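You operate a simulated robot arm through the tools that you are given. There is no shell and no other tool. Be economical: measure what you need, move in short steps, check, and stop when the job is done.

You are at the controls of a simulated robot arm. One attempt, no reset.

JOB
Ease the blue strap slack, then move it to the black peg.
Fine: pawl knob at TRIM to ease, at OPEN once the strap is parked.

The check looks at the end state, three seconds after you hand in, the way a careful person would. Anything else that was tipped, shoved, dropped, spilled or broken makes it a failure.

ROBOT AND FRAMES
A 7-joint arm with a two-finger parallel gripper on a trunk, on a base that drives. Base frame: it is fixed to the floor where the robot stands at the start and does not move with it; the origin is under the middle of the robot, x ahead of it, y to its left, z up; the surface under the hand at the start is at about z = 500. Units: mm, degrees, N and s.
Its first joint turns from -166.0 to 166.0 degrees. Places, roughly: black peg [800, -500, 1000]; pawl knob [800, -200, 800]; ratchet peg [800, -300, 1000]; red button [800, 200, 800]; strap gauge [800, 200, 900]. Payload 3.43 kg.
The TCP is the grasp point between the finger pads, 34 mm short of the fingertips. In the tool frame z runs along the fingers and y along their closing line. Largest opening 128 mm; finger width 24, thickness 12; the body of the gripper, 48 by 130 mm, starts 96 mm behind the TCP.
Orientation is that of the tool frame in the base frame, as a unit quaternion [x, y, z, w]. With the fingers straight down and closing along the base's y, the tool's x points along the base's -x, its y along +y and its z along -z.

CONTROLS
- The arm moves only by the tool arm_command. Its argument "motion" is a list of rows, each a list of 7 numbers: the shift along the tool's x, y, z in units of 25 mm (1.0 is 25 mm), then the turn, a rotation vector about the tool's x, y, z in units of 8 degrees (1.0 is 8 degrees), then the finger opening in mm, from 0 to 128. In form: [[x, y, z, wx, wy, wz, grip], ...]. A call has 1 to 10 rows; each row shifts and turns the commanded pose from where the row before left it, along the tool's axes as they then stand. A call with a number of a shift or a turn outside -1 to 1 is refused whole. Each row takes 0.2 s and may step no farther than 50 mm and 8.6 degrees from the row before; otherwise, or with a gripper value out of range, the whole call is refused. Where a pose cannot be reached the arm comes as near as it can. A force on the tool above 70 N (or 10 N above the force at the start of the call, whichever is more), or a blocked arm, ends the call early, and 0.2 s more pass. The fingers move at their own pace (about 153 mm/s each) and stop on an object; they squeeze with about 36 N. The grip force told is the motor's: it shows also when the fingers shut on nothing. Time passes only in rows, and 0.2 s behind the last, so rows that do not move let the fingers close. It gives the time, the measured TCP pose, the force on the tool (base axes), the opening and the grip force at its end, in the units of the frame above (readings bear some noise), with the torque about the TCP (base axes, N m) and any sound that the robot's microphone picked up.
- Cameras (640 x 400 px; columns grow to the right, rows downward): "scene" is now at [199.5, 136.5, 1376.7]; the picture's right is [-0.22, -0.98, 0.00], its down [-0.56, 0.13, -0.82] and it looks along [0.80, -0.18, -0.57] (base axes); focal length 261 px, centre (320, 200). "wrist" rides on the gripper at [76, -11, -160] in the tool frame; the picture's right is [0.15, 0.99, 0.00], its down [-0.88, 0.13, -0.46] and it looks along [-0.45, 0.07, 0.89] (tool axes); focal length 234 px, centre (320, 200).
- grab_frame(camera): a new picture of that camera. No time passes.
- roll_base(legs): drives the robot by 1 to 6 legs, each [ahead, turn to the left] in mm and degrees, along the robot's own axes; the way and the turn of a leg run together, so that a leg with both is an arc; at most 1500 mm and 180 degrees a leg. The arm and the cameras ride along, it lands a little off, and it stops where it bumps. It gives what a move gives.
- head_to(pan, tilt): turns the head with the scene camera to pan (to the left, within 120 degrees either way) and tilt (down, from -29 to 69), counted from straight ahead of the robot. It gives what a move gives.
- locate(camera, pixels): there is no depth. For up to 12 entries [column, row, z] of the newest picture of that camera ("zoom" is the newest enlarged one), the place [x, y] in the base frame at which the ray of that pixel passes the height z, good to about 2 mm, but the place of the scene camera against the robot may be out by one fixed shift of up to 12 mm in any direction. No time passes.
- zoom(camera, box): a new picture of the part [left, top, right, bottom] of that camera's present view, enlarged. No time passes.
- finish_job(): hands the job in; it is judged then, once.

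Go step by step. Measure first, check grasps and placings, and put right what went wrong. The budget is 80 turns and 52 pictures, counting those below and the enlarged ones. Unless the task says otherwise, let go and move clear before handing in, and close with one line.

The tools are called after "Call:" as name(argument=value, ...) on one line, values as JSON. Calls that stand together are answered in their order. arm_command: Moves the arm, as the interface text tells. Its arguments: {"type":"object","properties":{"motion":{"type":"array"}},"required":["motion"]} The other tools are called the same way: roll_base (legs) drives the base; head_to (pan, tilt) turns the head that bears the scene camera; grab_frame (camera) takes a picture; locate (camera, pixels) gives the place at which the rays of pixels pass given heights; zoom (camera, box) takes an enlarged picture of a part of a camera's view; finish_job () hands the job in.

At the start:

```text
clock: 0.0
position: [649.2, -29.6, 1118.8]
ee_rot: [-0.018, 1.0, 0.001, -0.001]
wrist_force: [-0.1, -5.0, 0.7]
torque: [0.51, 0.01, 0.0]
finger_gap: 127.9
grip_force: 0.1
robot x, y, heading: [-1.6, -80.3, -0.9]
head pan, tilt: [-11.9, 34.2]
```

scene: 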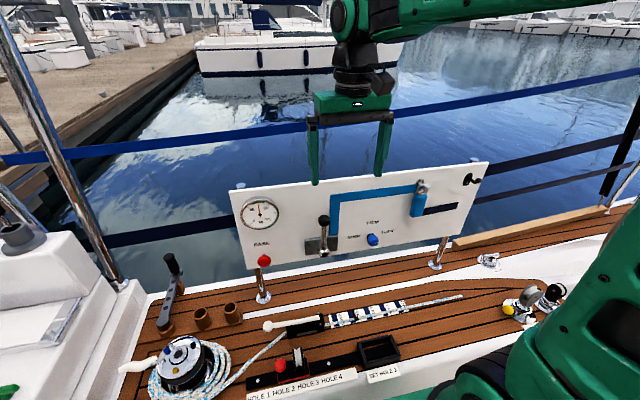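
wrist: 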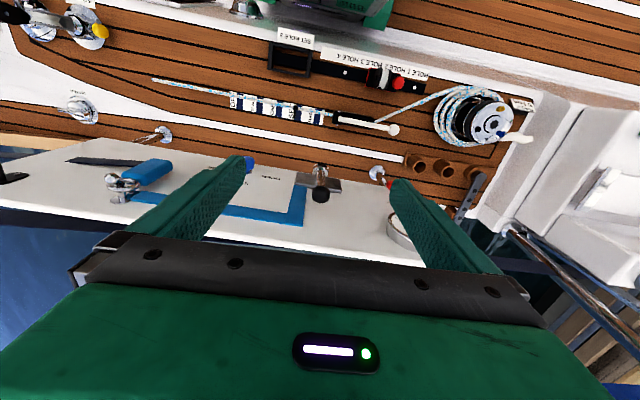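

The scene shows a white panel with a gauge (262,213), a blue strap, a ratchet peg (422,188), a blue knob (373,240), a lever (323,222) and a black hook (470,178). I'll zoom in on it before moving.

Call:
zoom(camera="scene", box=[300, 150, 500, 275])

Call:
zoom(camera="scene", box=[220, 170, 380, 270])

```text
3.20 times, centred on (400, 212) of scene
```

zoom: 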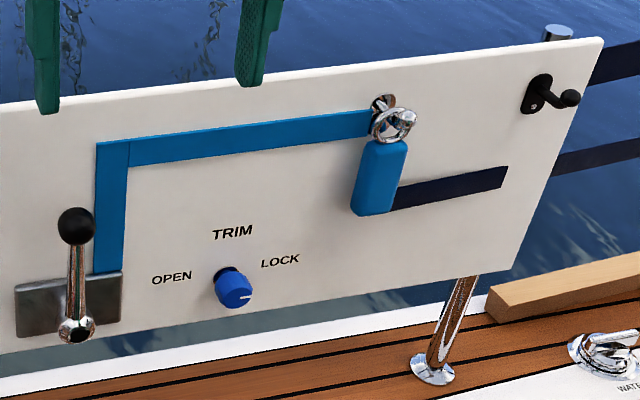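

```text
4.00 times, centred on (300, 220) of scene
```

zoom: 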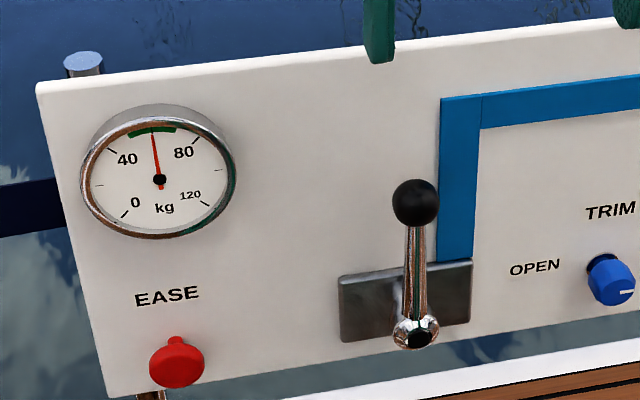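

Call:
locate(camera="scene", pixels=[[373, 240, 800], [373, 240, 820], [264, 261, 800], [264, 261, 780], [420, 185, 1000], [420, 185, 970], [472, 180, 1000], [472, 180, 970], [262, 213, 900], [323, 222, 900], [262, 298, 500], [436, 265, 500]])

Call:
locate(camera="wrist", pixels=[[248, 164, 800], [248, 164, 820], [388, 183, 800], [388, 183, 780], [122, 183, 1000], [122, 183, 970], [320, 195, 900], [20, 178, 1000], [376, 172, 500], [163, 133, 500]])

```text
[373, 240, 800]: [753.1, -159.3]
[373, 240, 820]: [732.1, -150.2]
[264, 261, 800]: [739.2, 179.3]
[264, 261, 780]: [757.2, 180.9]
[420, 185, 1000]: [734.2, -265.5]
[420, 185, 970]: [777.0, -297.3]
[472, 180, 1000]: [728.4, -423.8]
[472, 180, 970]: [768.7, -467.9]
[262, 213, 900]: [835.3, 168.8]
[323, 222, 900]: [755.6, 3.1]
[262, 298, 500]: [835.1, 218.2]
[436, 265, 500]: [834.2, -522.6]
```

```text
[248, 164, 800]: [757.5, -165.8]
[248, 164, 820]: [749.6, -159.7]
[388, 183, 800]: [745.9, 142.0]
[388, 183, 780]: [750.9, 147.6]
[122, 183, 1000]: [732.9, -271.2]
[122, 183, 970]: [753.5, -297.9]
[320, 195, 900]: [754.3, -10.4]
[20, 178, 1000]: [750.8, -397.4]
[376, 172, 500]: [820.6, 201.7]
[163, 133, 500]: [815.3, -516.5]
```

The knob, button and pegs all appear to lie near x≈760–800, so the panel faces me. I'll back off and tip the tool to horizontal, facing the panel.

Call:
arm_command(motion=[[1, 0, 0, 0, 0, 0, 128], [1, 0, 0, 0, 0, 0, 128], [1, 0, 0, 0, 0, 0, 128], [1, 0, 0, 0, 0, 0, 128], [0, 0, 0, 0, -1, 0, 128], [0, 0, 0, 0, -1, 0, 128], [0, 0, 0, 0, -1, 0, 128], [0, 0, 0, 0, -1, 0, 128]])

```text
clock: 1.8
position: [536.9, -31.6, 1124.4]
ee_rot: [-0.016, 0.959, 0.004, 0.282]
wrist_force: [0.2, -0.1, 0.4]
torque: [-0.04, 0.01, 0.04]
finger_gap: 127.9
grip_force: 0.1
robot x, y, heading: [-4.1, -78.0, -0.8]
head pan, tilt: [-11.9, 34.2]
```

Call:
arm_command(motion=[[0, 0, 0, 0, -1, 0, 128], [0, 0, 0, 0, -1, 0, 128], [0, 0, 0, 0, -1, 0, 128], [0, 0, 0, 0, -1, 0, 128], [0, 0, 0, 0, -1, 0, 128], [0, 0, 0, 0, -1, 0, 128], [0, 0, 0, 0, -1, 0, 128]])

```text
clock: 3.5
position: [569.5, 91.6, 1125.4]
ee_rot: [0.009, 0.81, 0.046, 0.585]
wrist_force: [0.2, 0.2, -0.4]
torque: [-0.01, 0.02, 0.02]
finger_gap: 128.0
grip_force: 0.0
out of reach, approached as far as the arm can: row 3, 4, 5, 6, 7
robot x, y, heading: [-0.7, -78.9, -0.7]
head pan, tilt: [-11.9, 34.2]
stopped in row 7: the arm was blocked; the commanded pose is now the measured one
```

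The arm ran out of reach while tipping because the robot stands too close. I'll look behind before backing the base up.

Call:
head_to(pan=115, tilt=45)

Call:
grab_frame(camera="scene")

Call:
head_to(pan=-115, tilt=45)

Call:
grab_frame(camera="scene")

Call:
head_to(pan=-12, tilt=34)

Call:
grab_frame(camera="scene")

```text
clock: 5.6
position: [570.9, 90.1, 1126.8]
ee_rot: [0.009, 0.81, 0.045, 0.585]
wrist_force: [-0.4, -0.4, 0.2]
torque: [-0.01, -0.01, 0.02]
finger_gap: 127.9
grip_force: 0.1
robot x, y, heading: [-6.3, -81.7, -1.0]
head pan, tilt: [115.0, 45.0]
```

```text
47 pictures are left
```

scene: 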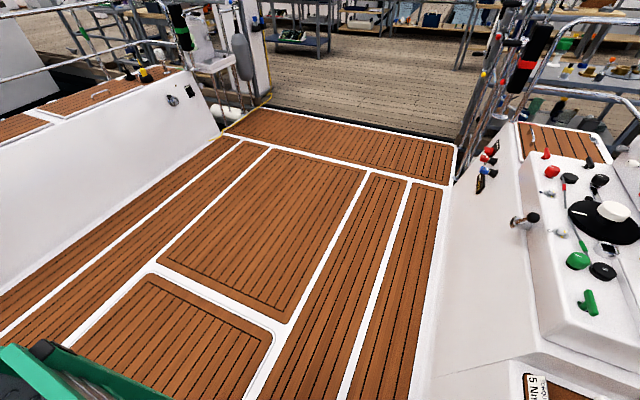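

```text
clock: 8.9
position: [571.7, 92.4, 1125.9]
ee_rot: [0.009, 0.808, 0.043, 0.587]
wrist_force: [-0.1, 0.7, -0.6]
torque: [0.01, -0.04, 0.03]
finger_gap: 128.0
grip_force: 0.1
robot x, y, heading: [-4.8, -78.7, -1.0]
head pan, tilt: [-115.0, 45.0]
```

```text
46 pictures are left
```

scene: 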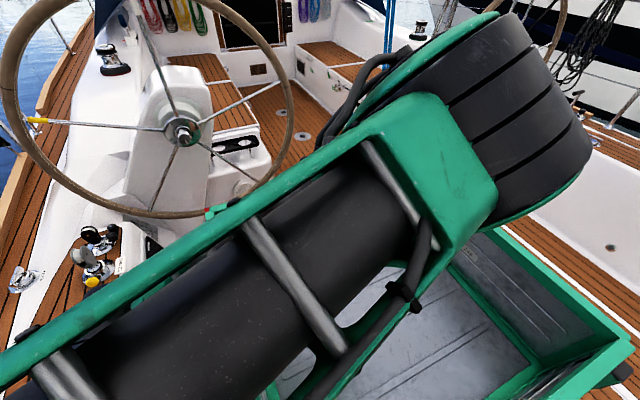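

```text
clock: 10.7
position: [570.7, 93.4, 1125.8]
ee_rot: [0.009, 0.808, 0.043, 0.587]
wrist_force: [-1.5, -0.2, -0.5]
torque: [-0.02, -0.02, -0.01]
finger_gap: 127.8
grip_force: 0.1
robot x, y, heading: [-0.5, -79.5, -0.7]
head pan, tilt: [-12.0, 34.0]
```

```text
45 pictures are left
```

scene: 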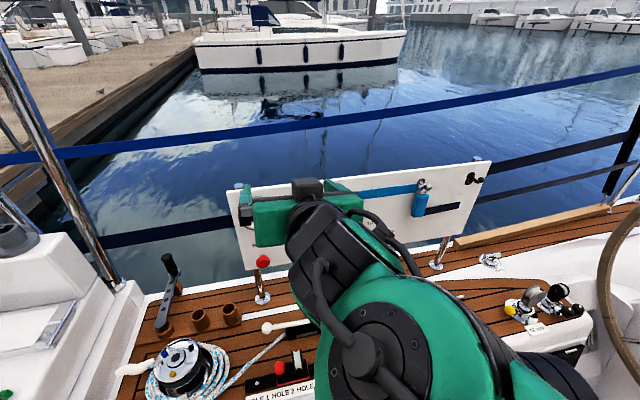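

Call:
roll_base(legs=[[-200, 0]])

```text
clock: 12.3
position: [371.6, 97.7, 1126.6]
ee_rot: [0.008, 0.808, 0.043, 0.588]
wrist_force: [0.4, 1.4, 0.2]
torque: [-0.01, -0.03, 0.01]
finger_gap: 128.2
grip_force: 0.0
robot x, y, heading: [-203.3, -76.8, -1.0]
head pan, tilt: [-12.0, 34.0]
```

The base is back at x=-203 and the way was clear. Next I finish levelling the tool and move toward the centre of the panel, staying well in front of it.

Call:
arm_command(motion=[[0, -0.9, 0, 0.12, -0.75, -0.17, 128], [0, -0.9, 0, 0.12, -0.75, -0.17, 128], [0, -0.9, 0, 0.12, -0.75, -0.17, 128], [0.8, -0.9, 0.8, 0, 0, 0, 128], [0.8, -0.9, 0.8, 0, 0, 0, 128], [0.8, -0.9, 0.8, 0, 0, 0, 128], [0.8, -0.9, 0.8, 0, 0, 0, 128], [0.8, -0.9, 0.8, 0, 0, 0, 128]])

Call:
grab_frame(camera="wrist")

Call:
grab_frame(camera="scene")

```text
clock: 12.9
position: [362.0, 113.6, 1093.9]
ee_rot: [0.032, 0.824, 0.061, 0.563]
wrist_force: [0.3, -0.3, 0.5]
torque: [0.0, -0.02, 0.0]
finger_gap: 128.4
grip_force: 0.1
out of reach, approached as far as the arm can: row 1, 2
robot x, y, heading: [-201.9, -75.2, -1.1]
head pan, tilt: [-12.0, 34.0]
stopped in row 2: the arm was blocked; the commanded pose is now the measured one
```

```text
44 pictures are left
```

wrist: 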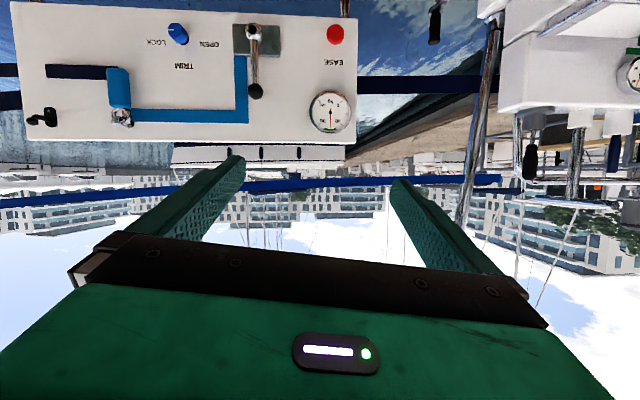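

```text
43 pictures are left
```

scene: 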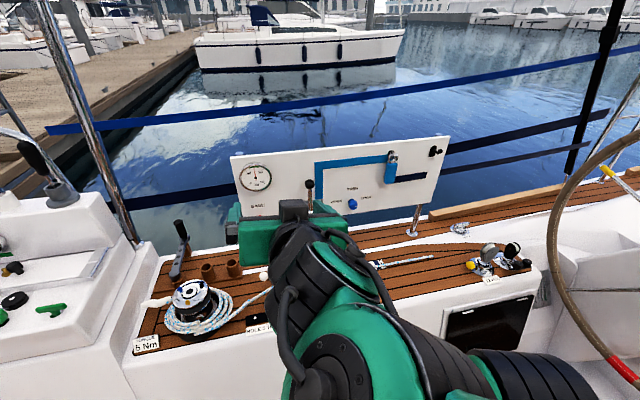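

The arm is still too folded to tip. I'll reach forward about 180 mm first; the panel is still over 200 mm beyond that.

Call:
arm_command(motion=[[-0.37, 0, 0.9, 0, 0, 0, 128], [-0.37, -0.2, 0.9, 0, 0, 0, 128], [-0.37, -0.4, 0.8, 0, 0, 0, 128], [-0.37, -0.6, 0.8, 0, 0, 0, 128], [-0.37, -0.6, 0.8, 0, 0, 0, 128], [-0.37, -0.6, 0.8, 0, 0, 0, 128], [-0.37, -0.6, 0.8, 0, 0, 0, 128], [0, -0.6, 0.4, 0, 0, 0, 128]])

```text
clock: 14.7
position: [516.1, 35.8, 1107.3]
ee_rot: [0.027, 0.811, 0.053, 0.582]
wrist_force: [-1.9, -0.5, 0.8]
torque: [-0.02, 0.0, 0.0]
finger_gap: 127.8
grip_force: 0.1
robot x, y, heading: [-206.9, -78.7, -0.8]
head pan, tilt: [-12.0, 34.0]
```

Call:
arm_command(motion=[[0, 0, 0, 0.09, -0.77, -0.27, 128], [0, 0, 0, 0.09, -0.77, -0.27, 128], [0, 0, 0, 0.09, -0.77, -0.27, 128], [0.5, -0.9, 0, 0, 0, 0, 128], [0.5, -0.9, 0, 0, 0, 0, 128], [0.5, -0.9, 0, 0, 0, 0, 128], [0.5, -0.9, 0, 0, 0, 0, 128]])

Call:
grab_frame(camera="wrist")

```text
clock: 15.7
position: [534.5, -5.7, 1089.1]
ee_rot: [0.114, 0.758, 0.117, 0.631]
wrist_force: [1.5, 1.0, -0.9]
torque: [-0.01, -0.06, -0.17]
finger_gap: 128.1
grip_force: 0.0
out of reach, approached as far as the arm can: row 2, 3, 4, 5
robot x, y, heading: [-206.7, -75.0, -0.6]
head pan, tilt: [-12.0, 34.0]
stopped in row 5: the arm was blocked; the commanded pose is now the measured one
```

```text
42 pictures are left
```

wrist: 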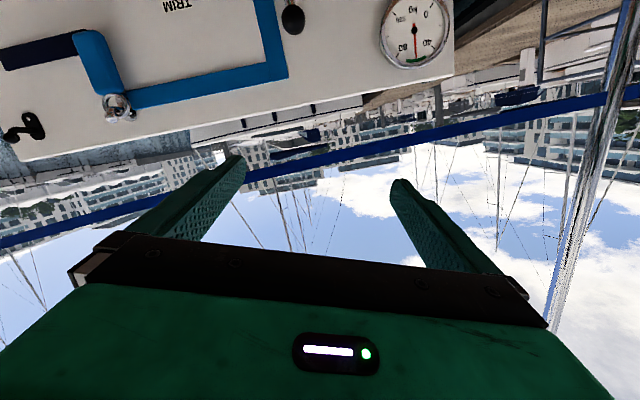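

Tipping stops at a wrist limit while the arm is folded. I'll extend farther while removing the roll, then level again.

Call:
arm_command(motion=[[0, 0, 0.9, 0, 0, -0.59, 128], [0, -0.3, 0.9, 0, 0, -0.59, 128], [0, -0.5, 0.9, 0, 0, -0.59, 128], [0, -0.5, 0.9, 0, 0, -0.59, 128], [0, -0.5, 0, 0, -0.43, 0, 128], [0, -0.5, 0, 0, -0.43, 0, 128], [0, -0.5, 0, 0, -0.43, 0, 128]])

```text
clock: 17.3
position: [623.4, -74.8, 1073.4]
ee_rot: [-0.015, 0.704, 0.007, 0.71]
wrist_force: [0.0, 0.8, 0.7]
torque: [-0.01, -0.04, 0.0]
finger_gap: 127.8
grip_force: 0.0
robot x, y, heading: [-204.4, -75.2, -1.0]
head pan, tilt: [-12.0, 34.0]
```

Level now: the tool points at the panel. I'll lower it and shift right to see the panel from the wrist.

Call:
arm_command(motion=[[0.9, -0.8, 0, 0, 0, 0, 128], [0.9, -0.8, 0, 0, 0, 0, 128], [0.9, -0.8, 0, 0, 0, 0, 128], [0.9, -0.8, 0, 0, 0, 0, 128], [0.9, -0.8, 0, 0, 0, 0, 128]])

Call:
grab_frame(camera="wrist")

Call:
grab_frame(camera="scene")

```text
clock: 18.5
position: [649.0, -129.7, 1007.0]
ee_rot: [-0.013, 0.705, 0.004, 0.709]
wrist_force: [-1.0, -0.7, -0.5]
torque: [0.02, -0.01, 0.03]
finger_gap: 128.1
grip_force: 0.0
out of reach, approached as far as the arm can: row 3, 4, 5
robot x, y, heading: [-205.4, -74.9, -1.2]
head pan, tilt: [-12.0, 34.0]
```

```text
41 pictures are left
```

wrist: 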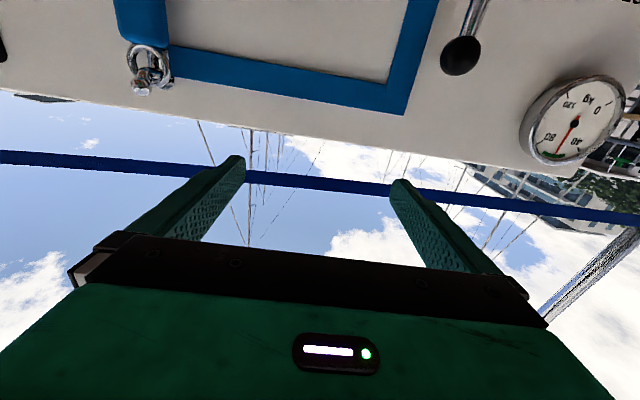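

```text
40 pictures are left
```

scene: 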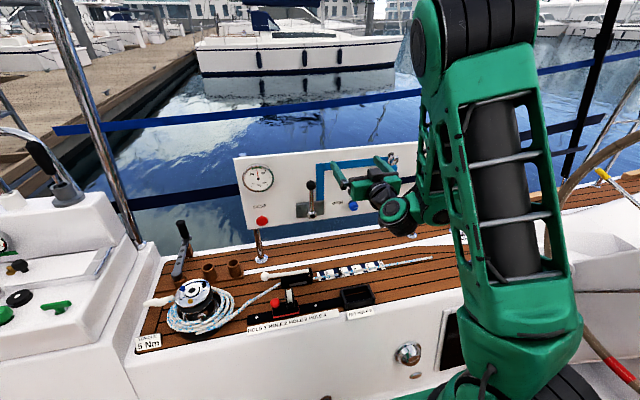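

Tool level has a height limit that eases with extension: x rel 855 gave z 1007. I'll back the base up another 130 mm and then stretch out lower.

Call:
roll_base(legs=[[-130, 0]])

Call:
arm_command(motion=[[0, 0, 0.9, 0, 0, 0, 128], [0.3, -0.3, 0.9, 0, 0, 0, 128], [0.9, -0.3, 0.8, 0, 0, 0, 128], [0.9, -0.3, 0.4, 0, 0, 0, 128], [0.9, -0.3, 0.4, 0, 0, 0, 128], [0.9, 0, 0.4, 0, 0, 0, 128], [0.9, 0, 0.2, 0, 0, 0, 128]])

Call:
grab_frame(camera="wrist")

```text
clock: 19.8
position: [518.4, -128.5, 1007.8]
ee_rot: [-0.014, 0.705, 0.004, 0.709]
wrist_force: [0.3, 0.0, 1.1]
torque: [0.01, -0.03, 0.01]
finger_gap: 128.1
grip_force: 0.1
robot x, y, heading: [-336.2, -71.1, -1.2]
head pan, tilt: [-12.0, 34.0]
```

```text
clock: 21.4
position: [610.3, -154.2, 900.1]
ee_rot: [-0.014, 0.7, 0.004, 0.714]
wrist_force: [-0.2, 0.0, -0.2]
torque: [0.02, 0.03, -0.03]
finger_gap: 128.0
grip_force: 0.0
robot x, y, heading: [-337.3, -74.5, -0.9]
head pan, tilt: [-12.0, 34.0]
```

```text
39 pictures are left
```

wrist: 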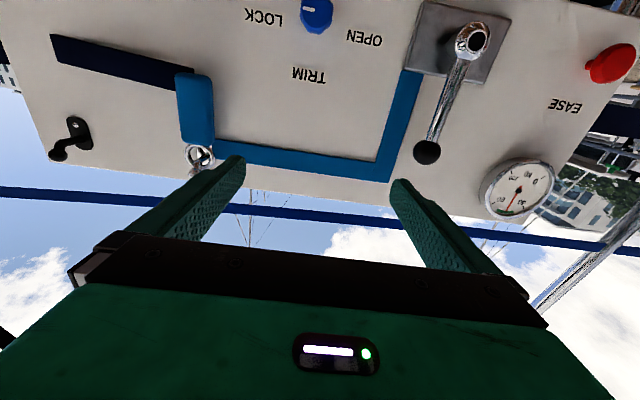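

This reaches well. The picture shows the whole panel upside down: knob (316,10), ring (199,157), black hook (65,148). I'll go lower and take a second view for triangulation.

Call:
arm_command(motion=[[0.8, -0.4, 0.2, 0, 0, 0, 128], [0.8, -0.4, 0.2, 0, 0, 0, 128], [0.8, -0.4, 0, 0, 0, 0, 128], [0.8, -0.4, 0, 0, 0, 0, 128], [0, 0, 0, 0, 0, 0, 128]])

Call:
grab_frame(camera="wrist")

```text
clock: 22.6
position: [622.7, -197.5, 820.5]
ee_rot: [-0.013, 0.7, 0.002, 0.714]
wrist_force: [0.0, -0.5, 0.1]
torque: [0.01, 0.02, -0.03]
finger_gap: 128.0
grip_force: 0.0
robot x, y, heading: [-335.5, -73.7, -1.1]
head pan, tilt: [-12.0, 34.0]
```

```text
38 pictures are left
```

wrist: 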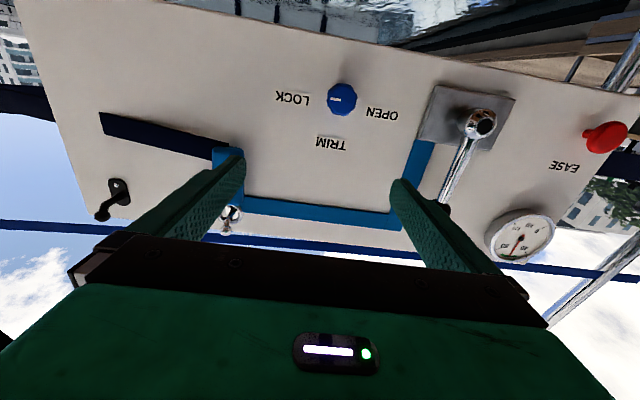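

Triangulating: knob ≈ (777,-176,762) with pointer at LOCK, button ≈ (785,202,750), ring ≈ (750,-303,940), black hook tip ≈ (768,-501,975). I'll approach in front of the knob with the fingers partly closed and stay clear of it.

Call:
arm_command(motion=[[0.6, 0.2, 0.6, 0.05, 0.05, 0.04, 100], [0.6, 0.2, 0.6, 0.05, 0.05, 0.04, 80], [0.6, 0.2, 0.6, 0.05, 0.04, 0.03, 70], [0.57, 0.2, 0.6, 0, 0, 0, 70], [0, 0, 0, 0, 0, 0, 70]])

Call:
grab_frame(camera="wrist")

```text
clock: 23.8
position: [650.5, -202.3, 777.5]
ee_rot: [-0.008, 0.709, 0.008, 0.705]
wrist_force: [-0.2, -0.1, 0.2]
torque: [-0.02, -0.04, 0.02]
finger_gap: 70.0
grip_force: 0.1
out of reach, approached as far as the arm can: row 2, 3, 4
robot x, y, heading: [-337.4, -77.2, -1.0]
head pan, tilt: [-12.0, 34.0]
```

```text
37 pictures are left
```

wrist: 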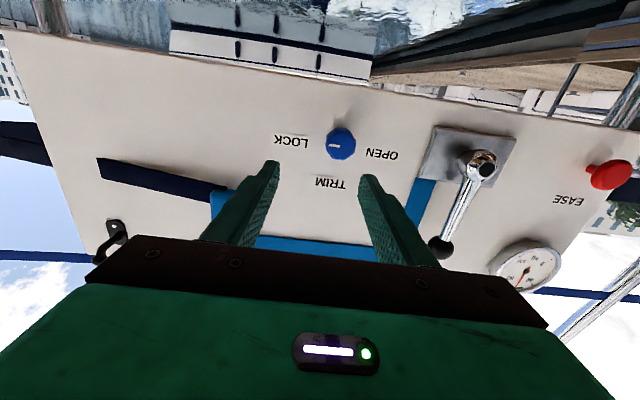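

Row 2–4 hit the limit partway. I'll push purely forward, then down, to see what it will reach.

Call:
arm_command(motion=[[0, 0, 0.3, 0, 0, 0, 70], [0, 0, 0, 0, 0, 0, 70]])

```text
clock: 24.4
position: [650.5, -209.0, 782.4]
ee_rot: [-0.005, 0.709, 0.006, 0.706]
wrist_force: [0.2, 0.1, 0.3]
torque: [0.0, 0.0, 0.01]
finger_gap: 70.1
grip_force: 0.0
out of reach, approached as far as the arm can: row 1
robot x, y, heading: [-333.1, -77.0, -1.0]
head pan, tilt: [-12.0, 34.0]
```

It's the stretch limit: x rel ~985. I'll pull back and up, drive the base forward a bit, then approach again.

Call:
arm_command(motion=[[-0.7, 0, -0.9, 0, 0, 0, 70], [-0.7, 0, -0.9, 0, 0, 0, 70], [-0.7, 0, -0.9, 0, 0, 0, 70], [-0.8, 0, -0.8, 0, 0, 0, 70], [-0.8, 0, -0.8, 0, 0, 0, 70], [-0.8, 0, 0, 0, 0, 0, 70], [0, 0, 0, 0, 0, 0, 70]])

```text
clock: 26.0
position: [544.2, -209.3, 894.9]
ee_rot: [-0.001, 0.708, 0.001, 0.707]
wrist_force: [-0.5, -1.2, -0.1]
torque: [-0.01, 0.01, -0.03]
finger_gap: 70.1
grip_force: 0.0
robot x, y, heading: [-333.2, -69.9, -1.0]
head pan, tilt: [-12.0, 34.0]
```

Call:
roll_base(legs=[[115, 0]])

Call:
arm_command(motion=[[0.8, 0.2, 0.4, 0, 0, 0, 70], [0.8, 0.2, 0.4, 0, 0, 0, 70], [0.8, 0.2, 0.4, 0, 0, 0, 70], [0.8, 0.2, 0.3, 0, 0, 0, 70], [0.8, 0.2, 0, 0, 0, 0, 70], [0, 0, 0, 0, 0, 0, 70]])

Call:
grab_frame(camera="wrist")

```text
clock: 27.2
position: [660.0, -211.1, 893.7]
ee_rot: [-0.001, 0.708, 0.001, 0.706]
wrist_force: [-0.3, 0.7, 0.5]
torque: [-0.02, 0.01, -0.02]
finger_gap: 69.9
grip_force: 0.1
robot x, y, heading: [-221.0, -77.4, -0.9]
head pan, tilt: [-12.0, 34.0]
```

```text
clock: 28.6
position: [687.3, -184.7, 805.5]
ee_rot: [-0.001, 0.703, 0.001, 0.711]
wrist_force: [1.4, 0.4, -0.3]
torque: [0.02, -0.02, 0.01]
finger_gap: 69.9
grip_force: 0.1
robot x, y, heading: [-218.8, -77.7, -0.8]
head pan, tilt: [-12.0, 34.0]
```

```text
36 pictures are left
```

wrist: 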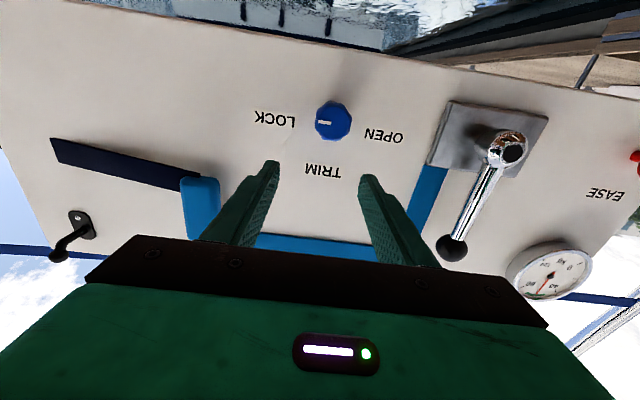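

Good view: the knob face is at (331,121). I'll locate it.

Call:
locate(camera="wrist", pixels=[[331, 121, 755], [331, 121, 758], [331, 121, 762], [331, 121, 766], [637, 158, 750], [637, 158, 755]])

Call:
zoom(camera="wrist", box=[240, 80, 420, 192])

```text
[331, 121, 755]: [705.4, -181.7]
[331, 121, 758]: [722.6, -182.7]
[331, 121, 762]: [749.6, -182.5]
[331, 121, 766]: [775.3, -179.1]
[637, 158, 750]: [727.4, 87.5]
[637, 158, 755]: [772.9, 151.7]
```

```text
3.56 times, centred on (330, 136) of wrist
```

zoom: 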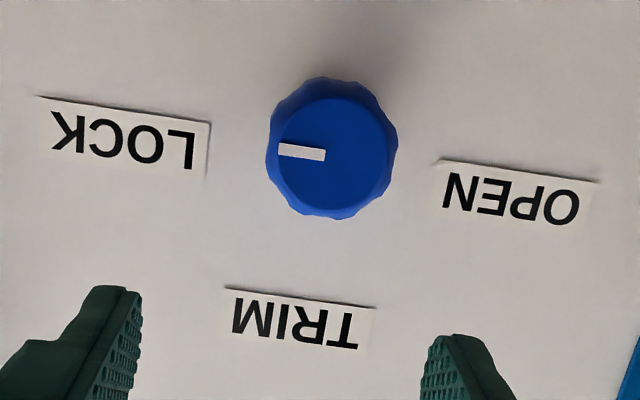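

Call:
arm_command(motion=[[0.52, 0.1, 0.37, 0, 0.04, 0, 70], [0.52, 0.1, 0.37, 0, 0.04, 0, 70], [0.52, 0.1, 0.37, 0, 0, 0, 70], [0, 0, 0, 0, 0, 0, 70], [0, 0, 0, 0, 0, 0, 70]])

Call:
grab_frame(camera="wrist")

```text
clock: 29.8
position: [714.6, -177.7, 767.0]
ee_rot: [-0.001, 0.706, 0.001, 0.708]
wrist_force: [0.2, -0.3, -0.2]
torque: [-0.01, -0.01, 0.0]
finger_gap: 69.9
grip_force: 0.1
robot x, y, heading: [-221.7, -77.2, -0.7]
head pan, tilt: [-12.0, 34.0]
```

```text
34 pictures are left
```

wrist: 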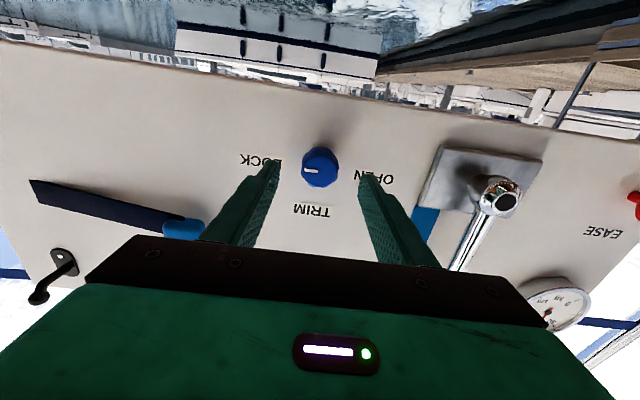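

The tool axis should pass through about (320,167) at the knob's depth, and the knob shows at about (321,171), so it sits roughly 3 mm high. I'll adjust, advance and grip.

Call:
arm_command(motion=[[-0.12, 0.02, 0.5, 0, 0, 0, 70], [0, 0, 0.5, 0, 0, 0, 70], [0, 0, 0.5, 0, 0, 0, 70], [0, 0, 0, 0, 0, 0, 70], [0, 0, 0, 0, 0, 0, 70]])

Call:
grab_frame(camera="wrist")

```text
clock: 31.0
position: [742.8, -175.7, 771.1]
ee_rot: [-0.001, 0.707, 0.001, 0.708]
wrist_force: [0.5, 0.5, 0.1]
torque: [0.03, 0.01, -0.01]
finger_gap: 69.8
grip_force: 0.0
out of reach, approached as far as the arm can: row 3
robot x, y, heading: [-221.2, -74.3, -0.9]
head pan, tilt: [-12.0, 34.0]
```

```text
33 pictures are left
```

wrist: 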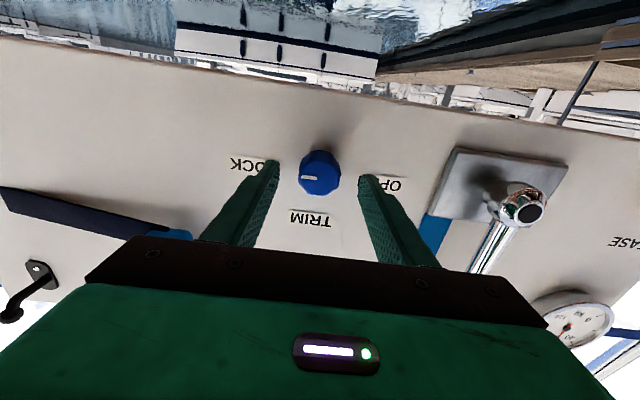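

The knob is between the fingers, but the arm is at full stretch. I'll retract 22 mm and creep the base forward 28.

Call:
arm_command(motion=[[0, 0, -0.45, 0, 0, 0, 70], [0, 0, -0.45, 0, 0, 0, 70], [0, 0, 0, 0, 0, 0, 70]])

Call:
roll_base(legs=[[28, 0]])

Call:
grab_frame(camera="wrist")

```text
clock: 31.8
position: [719.6, -175.5, 771.4]
ee_rot: [-0.001, 0.706, 0.001, 0.708]
wrist_force: [-0.5, -0.1, -0.2]
torque: [0.04, 0.0, 0.01]
finger_gap: 70.2
grip_force: 0.0
robot x, y, heading: [-219.9, -75.4, -0.9]
head pan, tilt: [-12.0, 34.0]
```

```text
clock: 32.6
position: [747.5, -176.9, 770.6]
ee_rot: [-0.001, 0.707, 0.001, 0.708]
wrist_force: [0.0, -0.8, -0.4]
torque: [0.0, -0.01, -0.02]
finger_gap: 70.0
grip_force: 0.0
robot x, y, heading: [-190.0, -77.0, -1.0]
head pan, tilt: [-12.0, 34.0]
```

```text
32 pictures are left
```

wrist: 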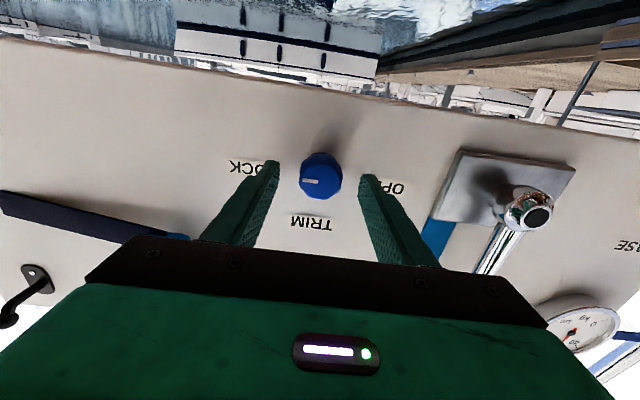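

Aligned: the knob at (321,179) is on the tool axis. I'll advance 8 mm and close.

Call:
arm_command(motion=[[0, 0.04, 0.32, 0, 0, 0, 60], [0, 0, 0, 0, 0, 0, 45], [0, 0, 0, 0, 0, 0, 30], [0, 0, 0, 0, 0, 0, 20], [0, 0, 0, 0, 0, 0, 20]])

Call:
zoom(camera="wrist", box=[220, 110, 420, 235])

```text
clock: 33.8
position: [747.8, -177.7, 788.1]
ee_rot: [0.0, 0.699, -0.001, 0.715]
wrist_force: [-0.6, -24.1, 25.3]
torque: [-0.42, -0.34, -0.7]
finger_gap: 28.4
grip_force: 45.2
robot x, y, heading: [-187.5, -77.6, -1.1]
head pan, tilt: [-12.0, 34.0]
```

```text
3.20 times, centred on (320, 172) of wrist
```

zoom: 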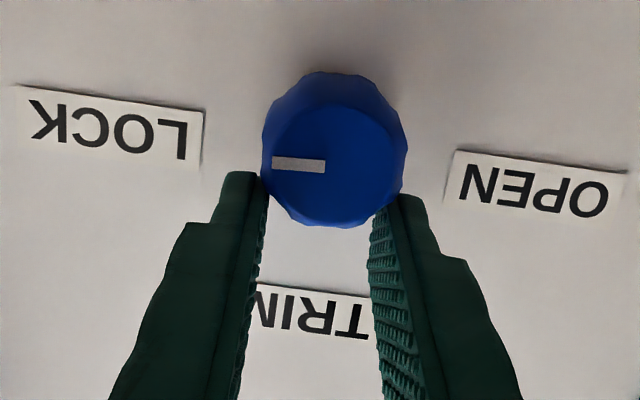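

The fingers slipped upward off the knob: z went to 788 with a 28 mm gap. The pointer is still at LOCK. I'll reopen and check where the arm settles.

Call:
arm_command(motion=[[0, 0, 0, 0, 0, 0, 60], [0, 0, 0, 0, 0, 0, 70], [0, 0, 0, 0, 0, 0, 70]])

Call:
zoom(camera="wrist", box=[220, 110, 420, 235])

```text
clock: 34.6
position: [746.7, -173.9, 783.8]
ee_rot: [-0.002, 0.701, 0.002, 0.713]
wrist_force: [0.9, -0.1, -1.5]
torque: [-0.05, -0.05, -0.01]
finger_gap: 69.8
grip_force: 0.0
robot x, y, heading: [-193.0, -79.0, -0.9]
head pan, tilt: [-12.0, 34.0]
```

```text
3.20 times, centred on (320, 172) of wrist
```

zoom: 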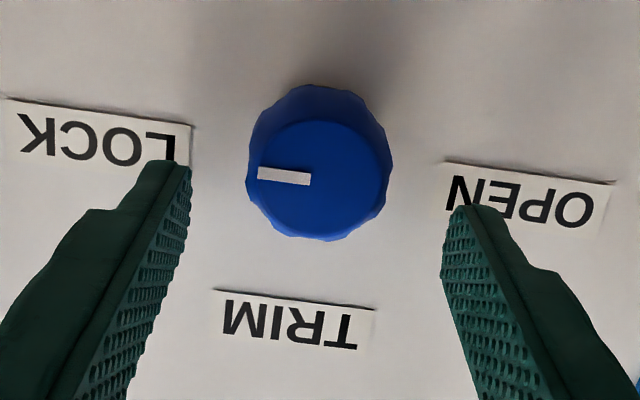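

It settled at z 784 even with the fingers open, so the arm drifted up rather than slipping. I'll test by lowering 13 mm and watching.

Call:
arm_command(motion=[[0.25, -0.06, 0, 0, 0.1, 0, 70], [0.25, 0, 0, 0, 0, 0, 70], [0, 0, 0, 0, 0, 0, 70]])

```text
clock: 35.4
position: [747.2, -176.5, 770.9]
ee_rot: [-0.001, 0.706, 0.001, 0.708]
wrist_force: [0.3, 0.1, -0.3]
torque: [0.01, -0.01, 0.01]
finger_gap: 70.0
grip_force: 0.0
robot x, y, heading: [-190.6, -76.7, -0.9]
head pan, tilt: [-12.0, 34.0]
```

Call:
arm_command(motion=[[0, 0, 0.2, 0, 0, 0, 70], [0, 0, 0.2, 0, 0, 0, 70], [0, 0, 0, 0, 0, 0, 70]])

Call:
zoom(camera="wrist", box=[220, 110, 420, 235])

```text
clock: 36.2
position: [757.3, -174.6, 770.4]
ee_rot: [-0.001, 0.708, 0.002, 0.707]
wrist_force: [-17.2, 0.6, -1.1]
torque: [-0.09, 0.1, -0.7]
finger_gap: 69.5
grip_force: 0.1
robot x, y, heading: [-194.0, -78.3, -0.8]
head pan, tilt: [-12.0, 34.0]
```

```text
3.20 times, centred on (320, 172) of wrist
```

zoom: 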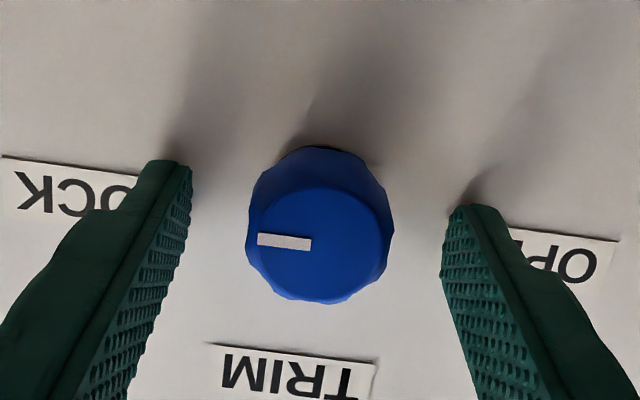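

The fingertips touched the panel (-17 N) at TCP x=757, so the panel face is at about x=791. I'll back off 7 mm, lower 2 mm and close gently.

Call:
arm_command(motion=[[0.08, 0, -0.26, 0, 0, 0, 70], [0, 0, 0, 0, 0, 0, 60], [0, 0, 0, 0, 0, 0, 50], [0, 0, 0, 0, 0, 0, 42], [0, 0, 0, 0, 0, 0, 38]])

Call:
arm_command(motion=[[0, 0, 0, 0, 0, 0, 34], [0, 0, 0, 0, 0, 0, 31]])

```text
clock: 37.4
position: [750.9, -176.7, 769.6]
ee_rot: [0.0, 0.706, 0.001, 0.708]
wrist_force: [-0.5, -0.2, -0.3]
torque: [0.01, -0.03, -0.01]
finger_gap: 38.5
grip_force: 0.8
robot x, y, heading: [-189.1, -77.0, -0.8]
head pan, tilt: [-12.0, 34.0]
```

```text
clock: 38.0
position: [750.9, -177.1, 768.7]
ee_rot: [0.0, 0.707, 0.0, 0.707]
wrist_force: [3.8, -11.3, -0.4]
torque: [-0.05, 0.05, -0.64]
finger_gap: 35.6
grip_force: 45.1
robot x, y, heading: [-187.4, -76.7, -1.3]
head pan, tilt: [-12.0, 34.0]
```

Firm grip at 35.6 mm, z steady. I'll turn it counterclockwise as seen from the front (negative about tool z), partway first.

Call:
arm_command(motion=[[0, -0.02, 0, 0, 0, -0.9, 30], [0, 0, 0, 0, 0, -0.9, 30], [0, 0, 0, 0, 0, -0.9, 30], [0, 0, 0, 0, 0, -0.9, 30], [0, 0, 0, 0, 0, -0.9, 30]])

Call:
zoom(camera="wrist", box=[220, 110, 420, 235])

```text
clock: 39.2
position: [751.3, -174.5, 767.9]
ee_rot: [-0.22, 0.671, -0.217, 0.674]
wrist_force: [11.7, 10.1, -1.1]
torque: [0.03, -0.23, 0.02]
finger_gap: 35.9
grip_force: 44.9
robot x, y, heading: [-192.1, -77.4, -0.9]
head pan, tilt: [-12.0, 34.0]
```

```text
3.20 times, centred on (320, 172) of wrist
```

zoom: 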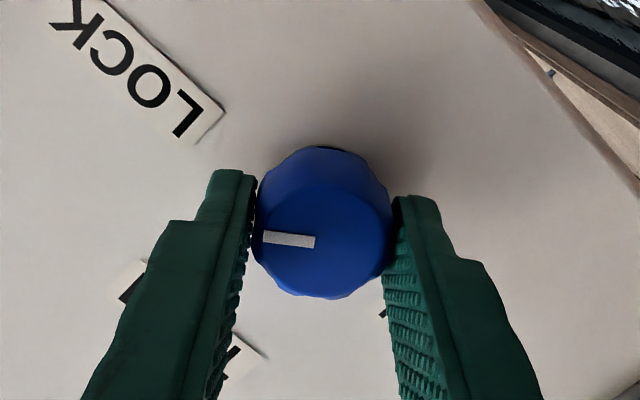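

The knob turns with the gripper, from LOCK toward TRIM. I'll continue to about 90 degrees.

Call:
arm_command(motion=[[0, 0, 0, 0, 0, -0.9, 30], [0, 0, 0, 0, 0, -0.9, 30], [0, 0, 0, 0, 0, -0.9, 30], [0, 0, 0, 0, 0, -0.9, 30], [0, 0, 0, 0, 0, -0.9, 30], [0, 0, 0, 0, 0, -0.9, 30], [0, 0, 0, 0, 0, -0.9, 30], [0, 0, 0, 0, 0, 0, 30]])

Call:
zoom(camera="wrist", box=[200, 60, 440, 210])

```text
clock: 41.0
position: [749.7, -177.7, 767.7]
ee_rot: [-0.485, 0.515, -0.484, 0.515]
wrist_force: [-8.4, 1.7, -17.9]
torque: [-0.01, 0.32, 0.04]
finger_gap: 40.4
grip_force: 9.3
robot x, y, heading: [-189.9, -76.3, -1.0]
head pan, tilt: [-12.0, 34.0]
```

```text
2.67 times, centred on (320, 135) of wrist
```

zoom: 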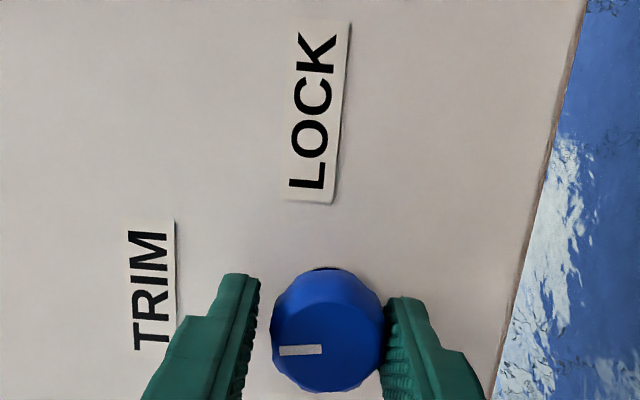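

The pointer now lines up toward TRIM. I'll release, back off and check.

Call:
arm_command(motion=[[0, 0, 0, 0, 0, 0, 60], [0, 0, 0, 0, 0, 0, 75], [0, 0, -0.8, 0, 0, 0, 75], [0, 0, -0.8, 0, 0, 0, 75], [0, 0, 0, 0, 0, 0, 75]])

Call:
grab_frame(camera="wrist")

```text
clock: 42.2
position: [711.0, -177.8, 769.0]
ee_rot: [-0.484, 0.514, -0.485, 0.516]
wrist_force: [-0.1, 0.6, 0.7]
torque: [0.01, -0.01, -0.03]
finger_gap: 75.2
grip_force: 0.0
robot x, y, heading: [-191.7, -78.6, -0.8]
head pan, tilt: [-12.0, 34.0]
```

```text
26 pictures are left
```

wrist: 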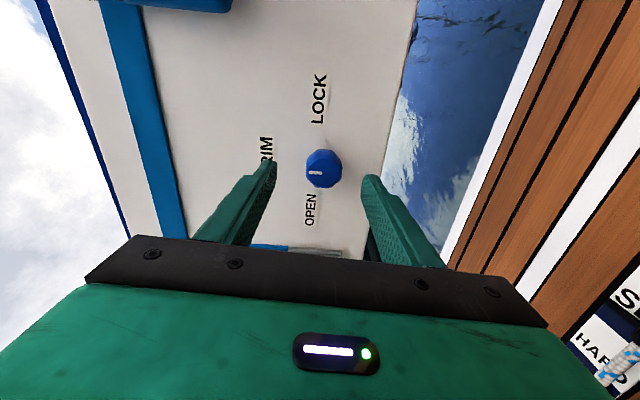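

The pointer reads TRIM. Next comes the EASE button: I'll roll the wrist back, close the fingers, retract and lift a little before swinging left past the lever.

Call:
arm_command(motion=[[0, 0, -0.3, 0, 0, 0.98, 60], [0, 0, -0.3, 0, 0, 0.98, 40], [0, 0, 0, 0, 0, 0.98, 20], [0, 0, 0, 0, 0, 0.98, 0], [0, 0, 0, 0, 0, 0.98, 0], [0, 0, 0, 0, 0, 0.98, 0], [0, 0, 0, 0, 0, 0.98, 0], [0, 0, 0, 0, 0, 0.98, 0], [0, 0, 0, 0, 0, 0.98, 0], [0, 0, 0, 0, 0, 0.98, 0]])

Call:
arm_command(motion=[[-0.8, 0, -0.3, 0, 0, 0.9, 0], [-0.8, 0, -0.3, 0, 0, 0, 0], [-0.8, 0, -0.3, 0, 0, 0, 0], [-0.8, 0, -0.2, 0, 0, 0, 0], [-0.8, 0, 0, 0, 0, 0, 0]])

```text
clock: 44.4
position: [695.6, -176.8, 768.4]
ee_rot: [-0.051, 0.705, -0.047, 0.706]
wrist_force: [-0.1, 0.0, 1.5]
torque: [-0.03, -0.01, -0.01]
finger_gap: 0.1
grip_force: 33.4
robot x, y, heading: [-190.7, -78.0, -0.9]
head pan, tilt: [-12.0, 34.0]
```

```text
clock: 45.6
position: [668.7, -172.4, 868.2]
ee_rot: [-0.005, 0.707, -0.005, 0.708]
wrist_force: [-0.7, 0.0, 0.4]
torque: [0.0, -0.01, 0.05]
finger_gap: 0.0
grip_force: 33.2
robot x, y, heading: [-189.6, -76.1, -0.8]
head pan, tilt: [-12.0, 34.0]
```

I'll swing the arm left while yawing it toward the button, keeping x around 665 so the tips stay short of the lever.

Call:
arm_command(motion=[[0, 1, 0.05, -0.25, 0, 0, 0], [0, 1, 0.1, -0.25, 0, 0, 0], [0, 1, 0.1, -0.25, 0, 0, 0], [0, 1, 0.15, -0.25, 0, 0, 0], [0, 1, 0.2, -0.25, 0, 0, 0], [0, 1, 0.2, -0.25, 0, 0, 0], [0, 1, 0.25, -0.25, 0, 0, 0], [0, 1, 0.25, -0.25, 0, 0, 0]])

Call:
arm_command(motion=[[0.4, 1, 0.2, 0, 0, 0, 0], [0.4, 1, 0.2, 0, 0, 0, 0], [0.4, 1, 0.2, 0, 0, 0, 0], [0.4, 1, 0.2, 0, 0, 0, 0], [0.4, 0.6, 0.2, 0, 0, 0, 0], [0, 0, 0, 0, 0, 0, 0]])

Call:
grab_frame(camera="wrist")

```text
clock: 47.4
position: [675.9, 30.6, 865.2]
ee_rot: [-0.104, 0.7, 0.095, 0.7]
wrist_force: [0.1, -0.5, -0.3]
torque: [0.0, 0.02, -0.01]
finger_gap: 0.0
grip_force: 32.8
robot x, y, heading: [-192.8, -73.4, -0.7]
head pan, tilt: [-12.0, 34.0]
```

```text
clock: 48.8
position: [658.6, 134.4, 812.1]
ee_rot: [-0.104, 0.699, 0.096, 0.701]
wrist_force: [0.3, 0.3, 0.1]
torque: [0.03, 0.02, 0.0]
finger_gap: 0.3
grip_force: 33.0
out of reach, approached as far as the arm can: row 4, 5
robot x, y, heading: [-192.3, -78.1, -0.7]
head pan, tilt: [-12.0, 34.0]
```

```text
25 pictures are left
```

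wrist: 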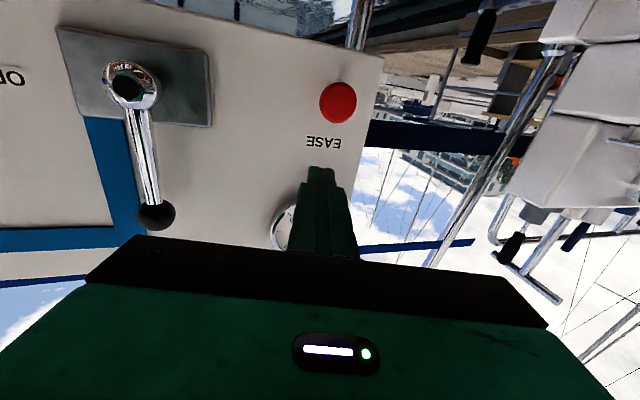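

Call:
locate(camera="wrist", pixels=[[338, 102, 745], [338, 102, 750], [338, 102, 755], [338, 102, 760], [338, 102, 765]])

Call:
arm_command(motion=[[0.2, 0, 0.9, 0, 0, 0, 0], [0.6, 0, 0.7, 0, 0, 0, 0], [0.6, 0, 0.2, 0, 0, 0, 0], [0.4, 0, 0, 0, 0, 0, 0], [0, 0, 0, 0, 0, 0, 0]])

Call:
grab_frame(camera="wrist")

```text
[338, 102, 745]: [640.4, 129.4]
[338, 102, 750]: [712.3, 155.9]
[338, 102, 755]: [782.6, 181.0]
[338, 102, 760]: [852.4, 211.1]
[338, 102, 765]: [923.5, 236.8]
```

```text
clock: 50.0
position: [682.6, 120.6, 763.6]
ee_rot: [-0.105, 0.699, 0.095, 0.7]
wrist_force: [0.0, 0.1, -0.8]
torque: [0.01, -0.01, -0.01]
finger_gap: 0.1
grip_force: 33.2
out of reach, approached as far as the arm can: row 1, 2, 3
robot x, y, heading: [-194.8, -74.3, -0.8]
head pan, tilt: [-12.0, 34.0]
```

```text
24 pictures are left
```

wrist: 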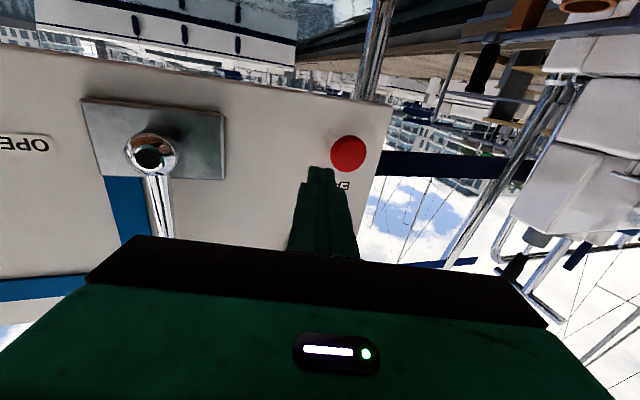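

Call:
locate(camera="wrist", pixels=[[348, 154, 750], [348, 154, 755], [348, 154, 760], [348, 154, 765]])

Call:
arm_command(motion=[[0, 0, 0.5, 0, 0, 0, 0], [0, 0, 0.5, 0, 0, 0, 0], [0, 0, 0, 0, 0, 0, 0]])

```text
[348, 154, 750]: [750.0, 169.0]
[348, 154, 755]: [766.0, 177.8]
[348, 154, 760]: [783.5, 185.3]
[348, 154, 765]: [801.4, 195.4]
```

```text
clock: 50.8
position: [693.6, 112.4, 761.6]
ee_rot: [-0.105, 0.699, 0.095, 0.701]
wrist_force: [0.6, 0.1, 1.2]
torque: [0.05, -0.02, -0.04]
finger_gap: 0.0
grip_force: 33.5
out of reach, approached as far as the arm can: row 1, 2
robot x, y, heading: [-191.5, -77.3, -0.9]
head pan, tilt: [-12.0, 34.0]
```

The button is at about (767,177,754). Forward motion makes the arm slide right, so it is stretched on this side. I'll move the base forward 45 mm and then shift left.

Call:
roll_base(legs=[[40, 0]])

Call:
arm_command(motion=[[0, 0.6, -0.3, 0, 0, 0, 0], [0, 0.6, -0.2, 0, 0, 0, 0], [0, 0.5, -0.2, 0, 0, 0, 0], [0, 0, 0, 0, 0, 0, 0]])

```text
clock: 51.7
position: [734.2, 112.7, 763.3]
ee_rot: [-0.106, 0.699, 0.095, 0.701]
wrist_force: [-0.1, -0.1, 0.9]
torque: [-0.02, 0.0, 0.0]
finger_gap: 0.1
grip_force: 33.3
robot x, y, heading: [-151.8, -76.7, -1.0]
head pan, tilt: [-12.0, 34.0]
```

```text
clock: 52.7
position: [695.6, 145.9, 773.4]
ee_rot: [-0.108, 0.693, 0.098, 0.707]
wrist_force: [-0.4, 0.4, 0.0]
torque: [-0.03, -0.03, -0.02]
finger_gap: 0.1
grip_force: 33.5
out of reach, approached as far as the arm can: row 3
robot x, y, heading: [-152.3, -77.5, -0.8]
head pan, tilt: [-12.0, 34.0]
```

The tool can be tilted downward for a button press, which frees the wrist limit. I'll pitch down 16° and approach the button.

Call:
arm_command(motion=[[-0.2, 0, 0, 0, 0.7, 0, 0], [-0.2, 0, 0, 0, 0.7, 0, 0], [-0.2, 0, 0, 0, 0.7, 0, 0], [0, 0, 0, 0, 0, 0, 0]])

Call:
grab_frame(camera="wrist")

```text
clock: 53.7
position: [645.9, 81.8, 772.7]
ee_rot: [-0.12, 0.788, 0.082, 0.599]
wrist_force: [-0.1, 0.1, -0.8]
torque: [0.03, -0.02, -0.02]
finger_gap: 0.1
grip_force: 33.3
out of reach, approached as far as the arm can: row 1, 2, 3
robot x, y, heading: [-152.2, -77.9, -1.0]
head pan, tilt: [-12.0, 34.0]
```

```text
23 pictures are left
```

wrist: 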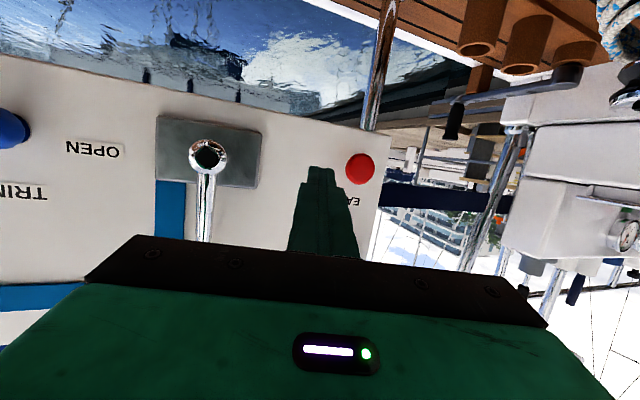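

Call:
grab_frame(camera="scene")

```text
22 pictures are left
```

scene: 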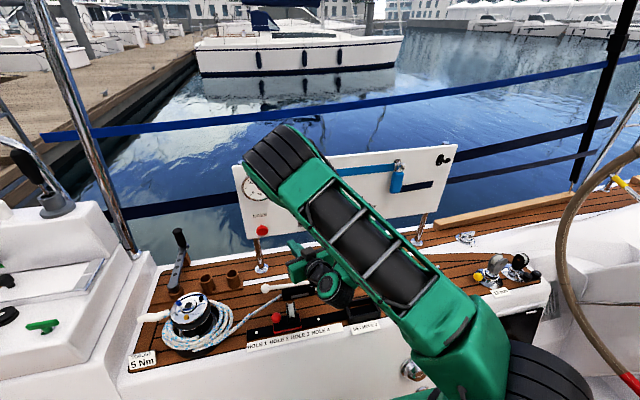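

The arm is stuck at the wrist limit in a folded posture. I'll lift, restore level, back the base 40 mm and come down on the button from above, already extended.

Call:
arm_command(motion=[[-1, 0, 0, 0, 0, 0, 0], [-1, 0, 0, 0, 0, 0, 0], [-1, 0, 0, 0, 0, 0, 0], [-1, 0, 0, 0, 0, 0, 0], [-1, 0, 0, 0, 0, 0, 0], [0, 0, 0, 0, 0, 0, 0]])

Call:
roll_base(legs=[[-40, 0]])

```text
clock: 55.1
position: [638.0, 54.2, 841.3]
ee_rot: [-0.119, 0.788, 0.081, 0.598]
wrist_force: [-0.5, 0.1, 0.8]
torque: [0.05, -0.02, 0.01]
finger_gap: 0.0
grip_force: 32.8
out of reach, approached as far as the arm can: row 1, 2, 3, 4, 5
robot x, y, heading: [-148.7, -80.2, -1.2]
head pan, tilt: [-12.0, 34.0]
```

```text
clock: 56.0
position: [597.2, 55.5, 840.2]
ee_rot: [-0.119, 0.788, 0.08, 0.598]
wrist_force: [-0.8, 0.1, -0.6]
torque: [-0.01, 0.0, 0.03]
finger_gap: 0.2
grip_force: 32.3
robot x, y, heading: [-192.0, -74.7, -0.7]
head pan, tilt: [-12.0, 34.0]
```

Call:
arm_command(motion=[[0, 0, 0.3, 0.5, -0.5, 0, 0], [0, 0, 0.3, 0.5, -0.5, 0, 0], [0, 0, 0.3, 0.5, -0.5, 0, 0], [0, 0, 0.3, 0.5, -0.4, 0, 0], [-0.5, 0, 0.5, 0, 0, 0, 0], [-0.5, 0, 0.5, 0, 0, 0, 0], [0, 0, 0, 0, 0, 0, 0]])

Call:
grab_frame(camera="scene")

```text
clock: 57.6
position: [623.6, 35.8, 866.5]
ee_rot: [-0.025, 0.7, -0.012, 0.714]
wrist_force: [-0.6, -0.9, -0.5]
torque: [0.0, -0.01, -0.02]
finger_gap: 0.0
grip_force: 32.9
out of reach, approached as far as the arm can: row 4, 5, 6
robot x, y, heading: [-190.3, -74.0, -0.8]
head pan, tilt: [-12.0, 34.0]
```

```text
21 pictures are left
```

scene: 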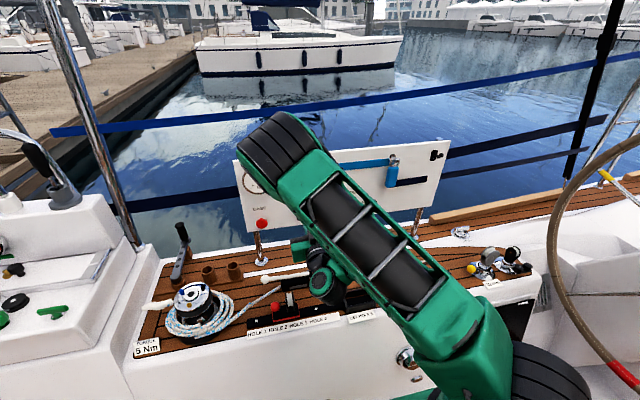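

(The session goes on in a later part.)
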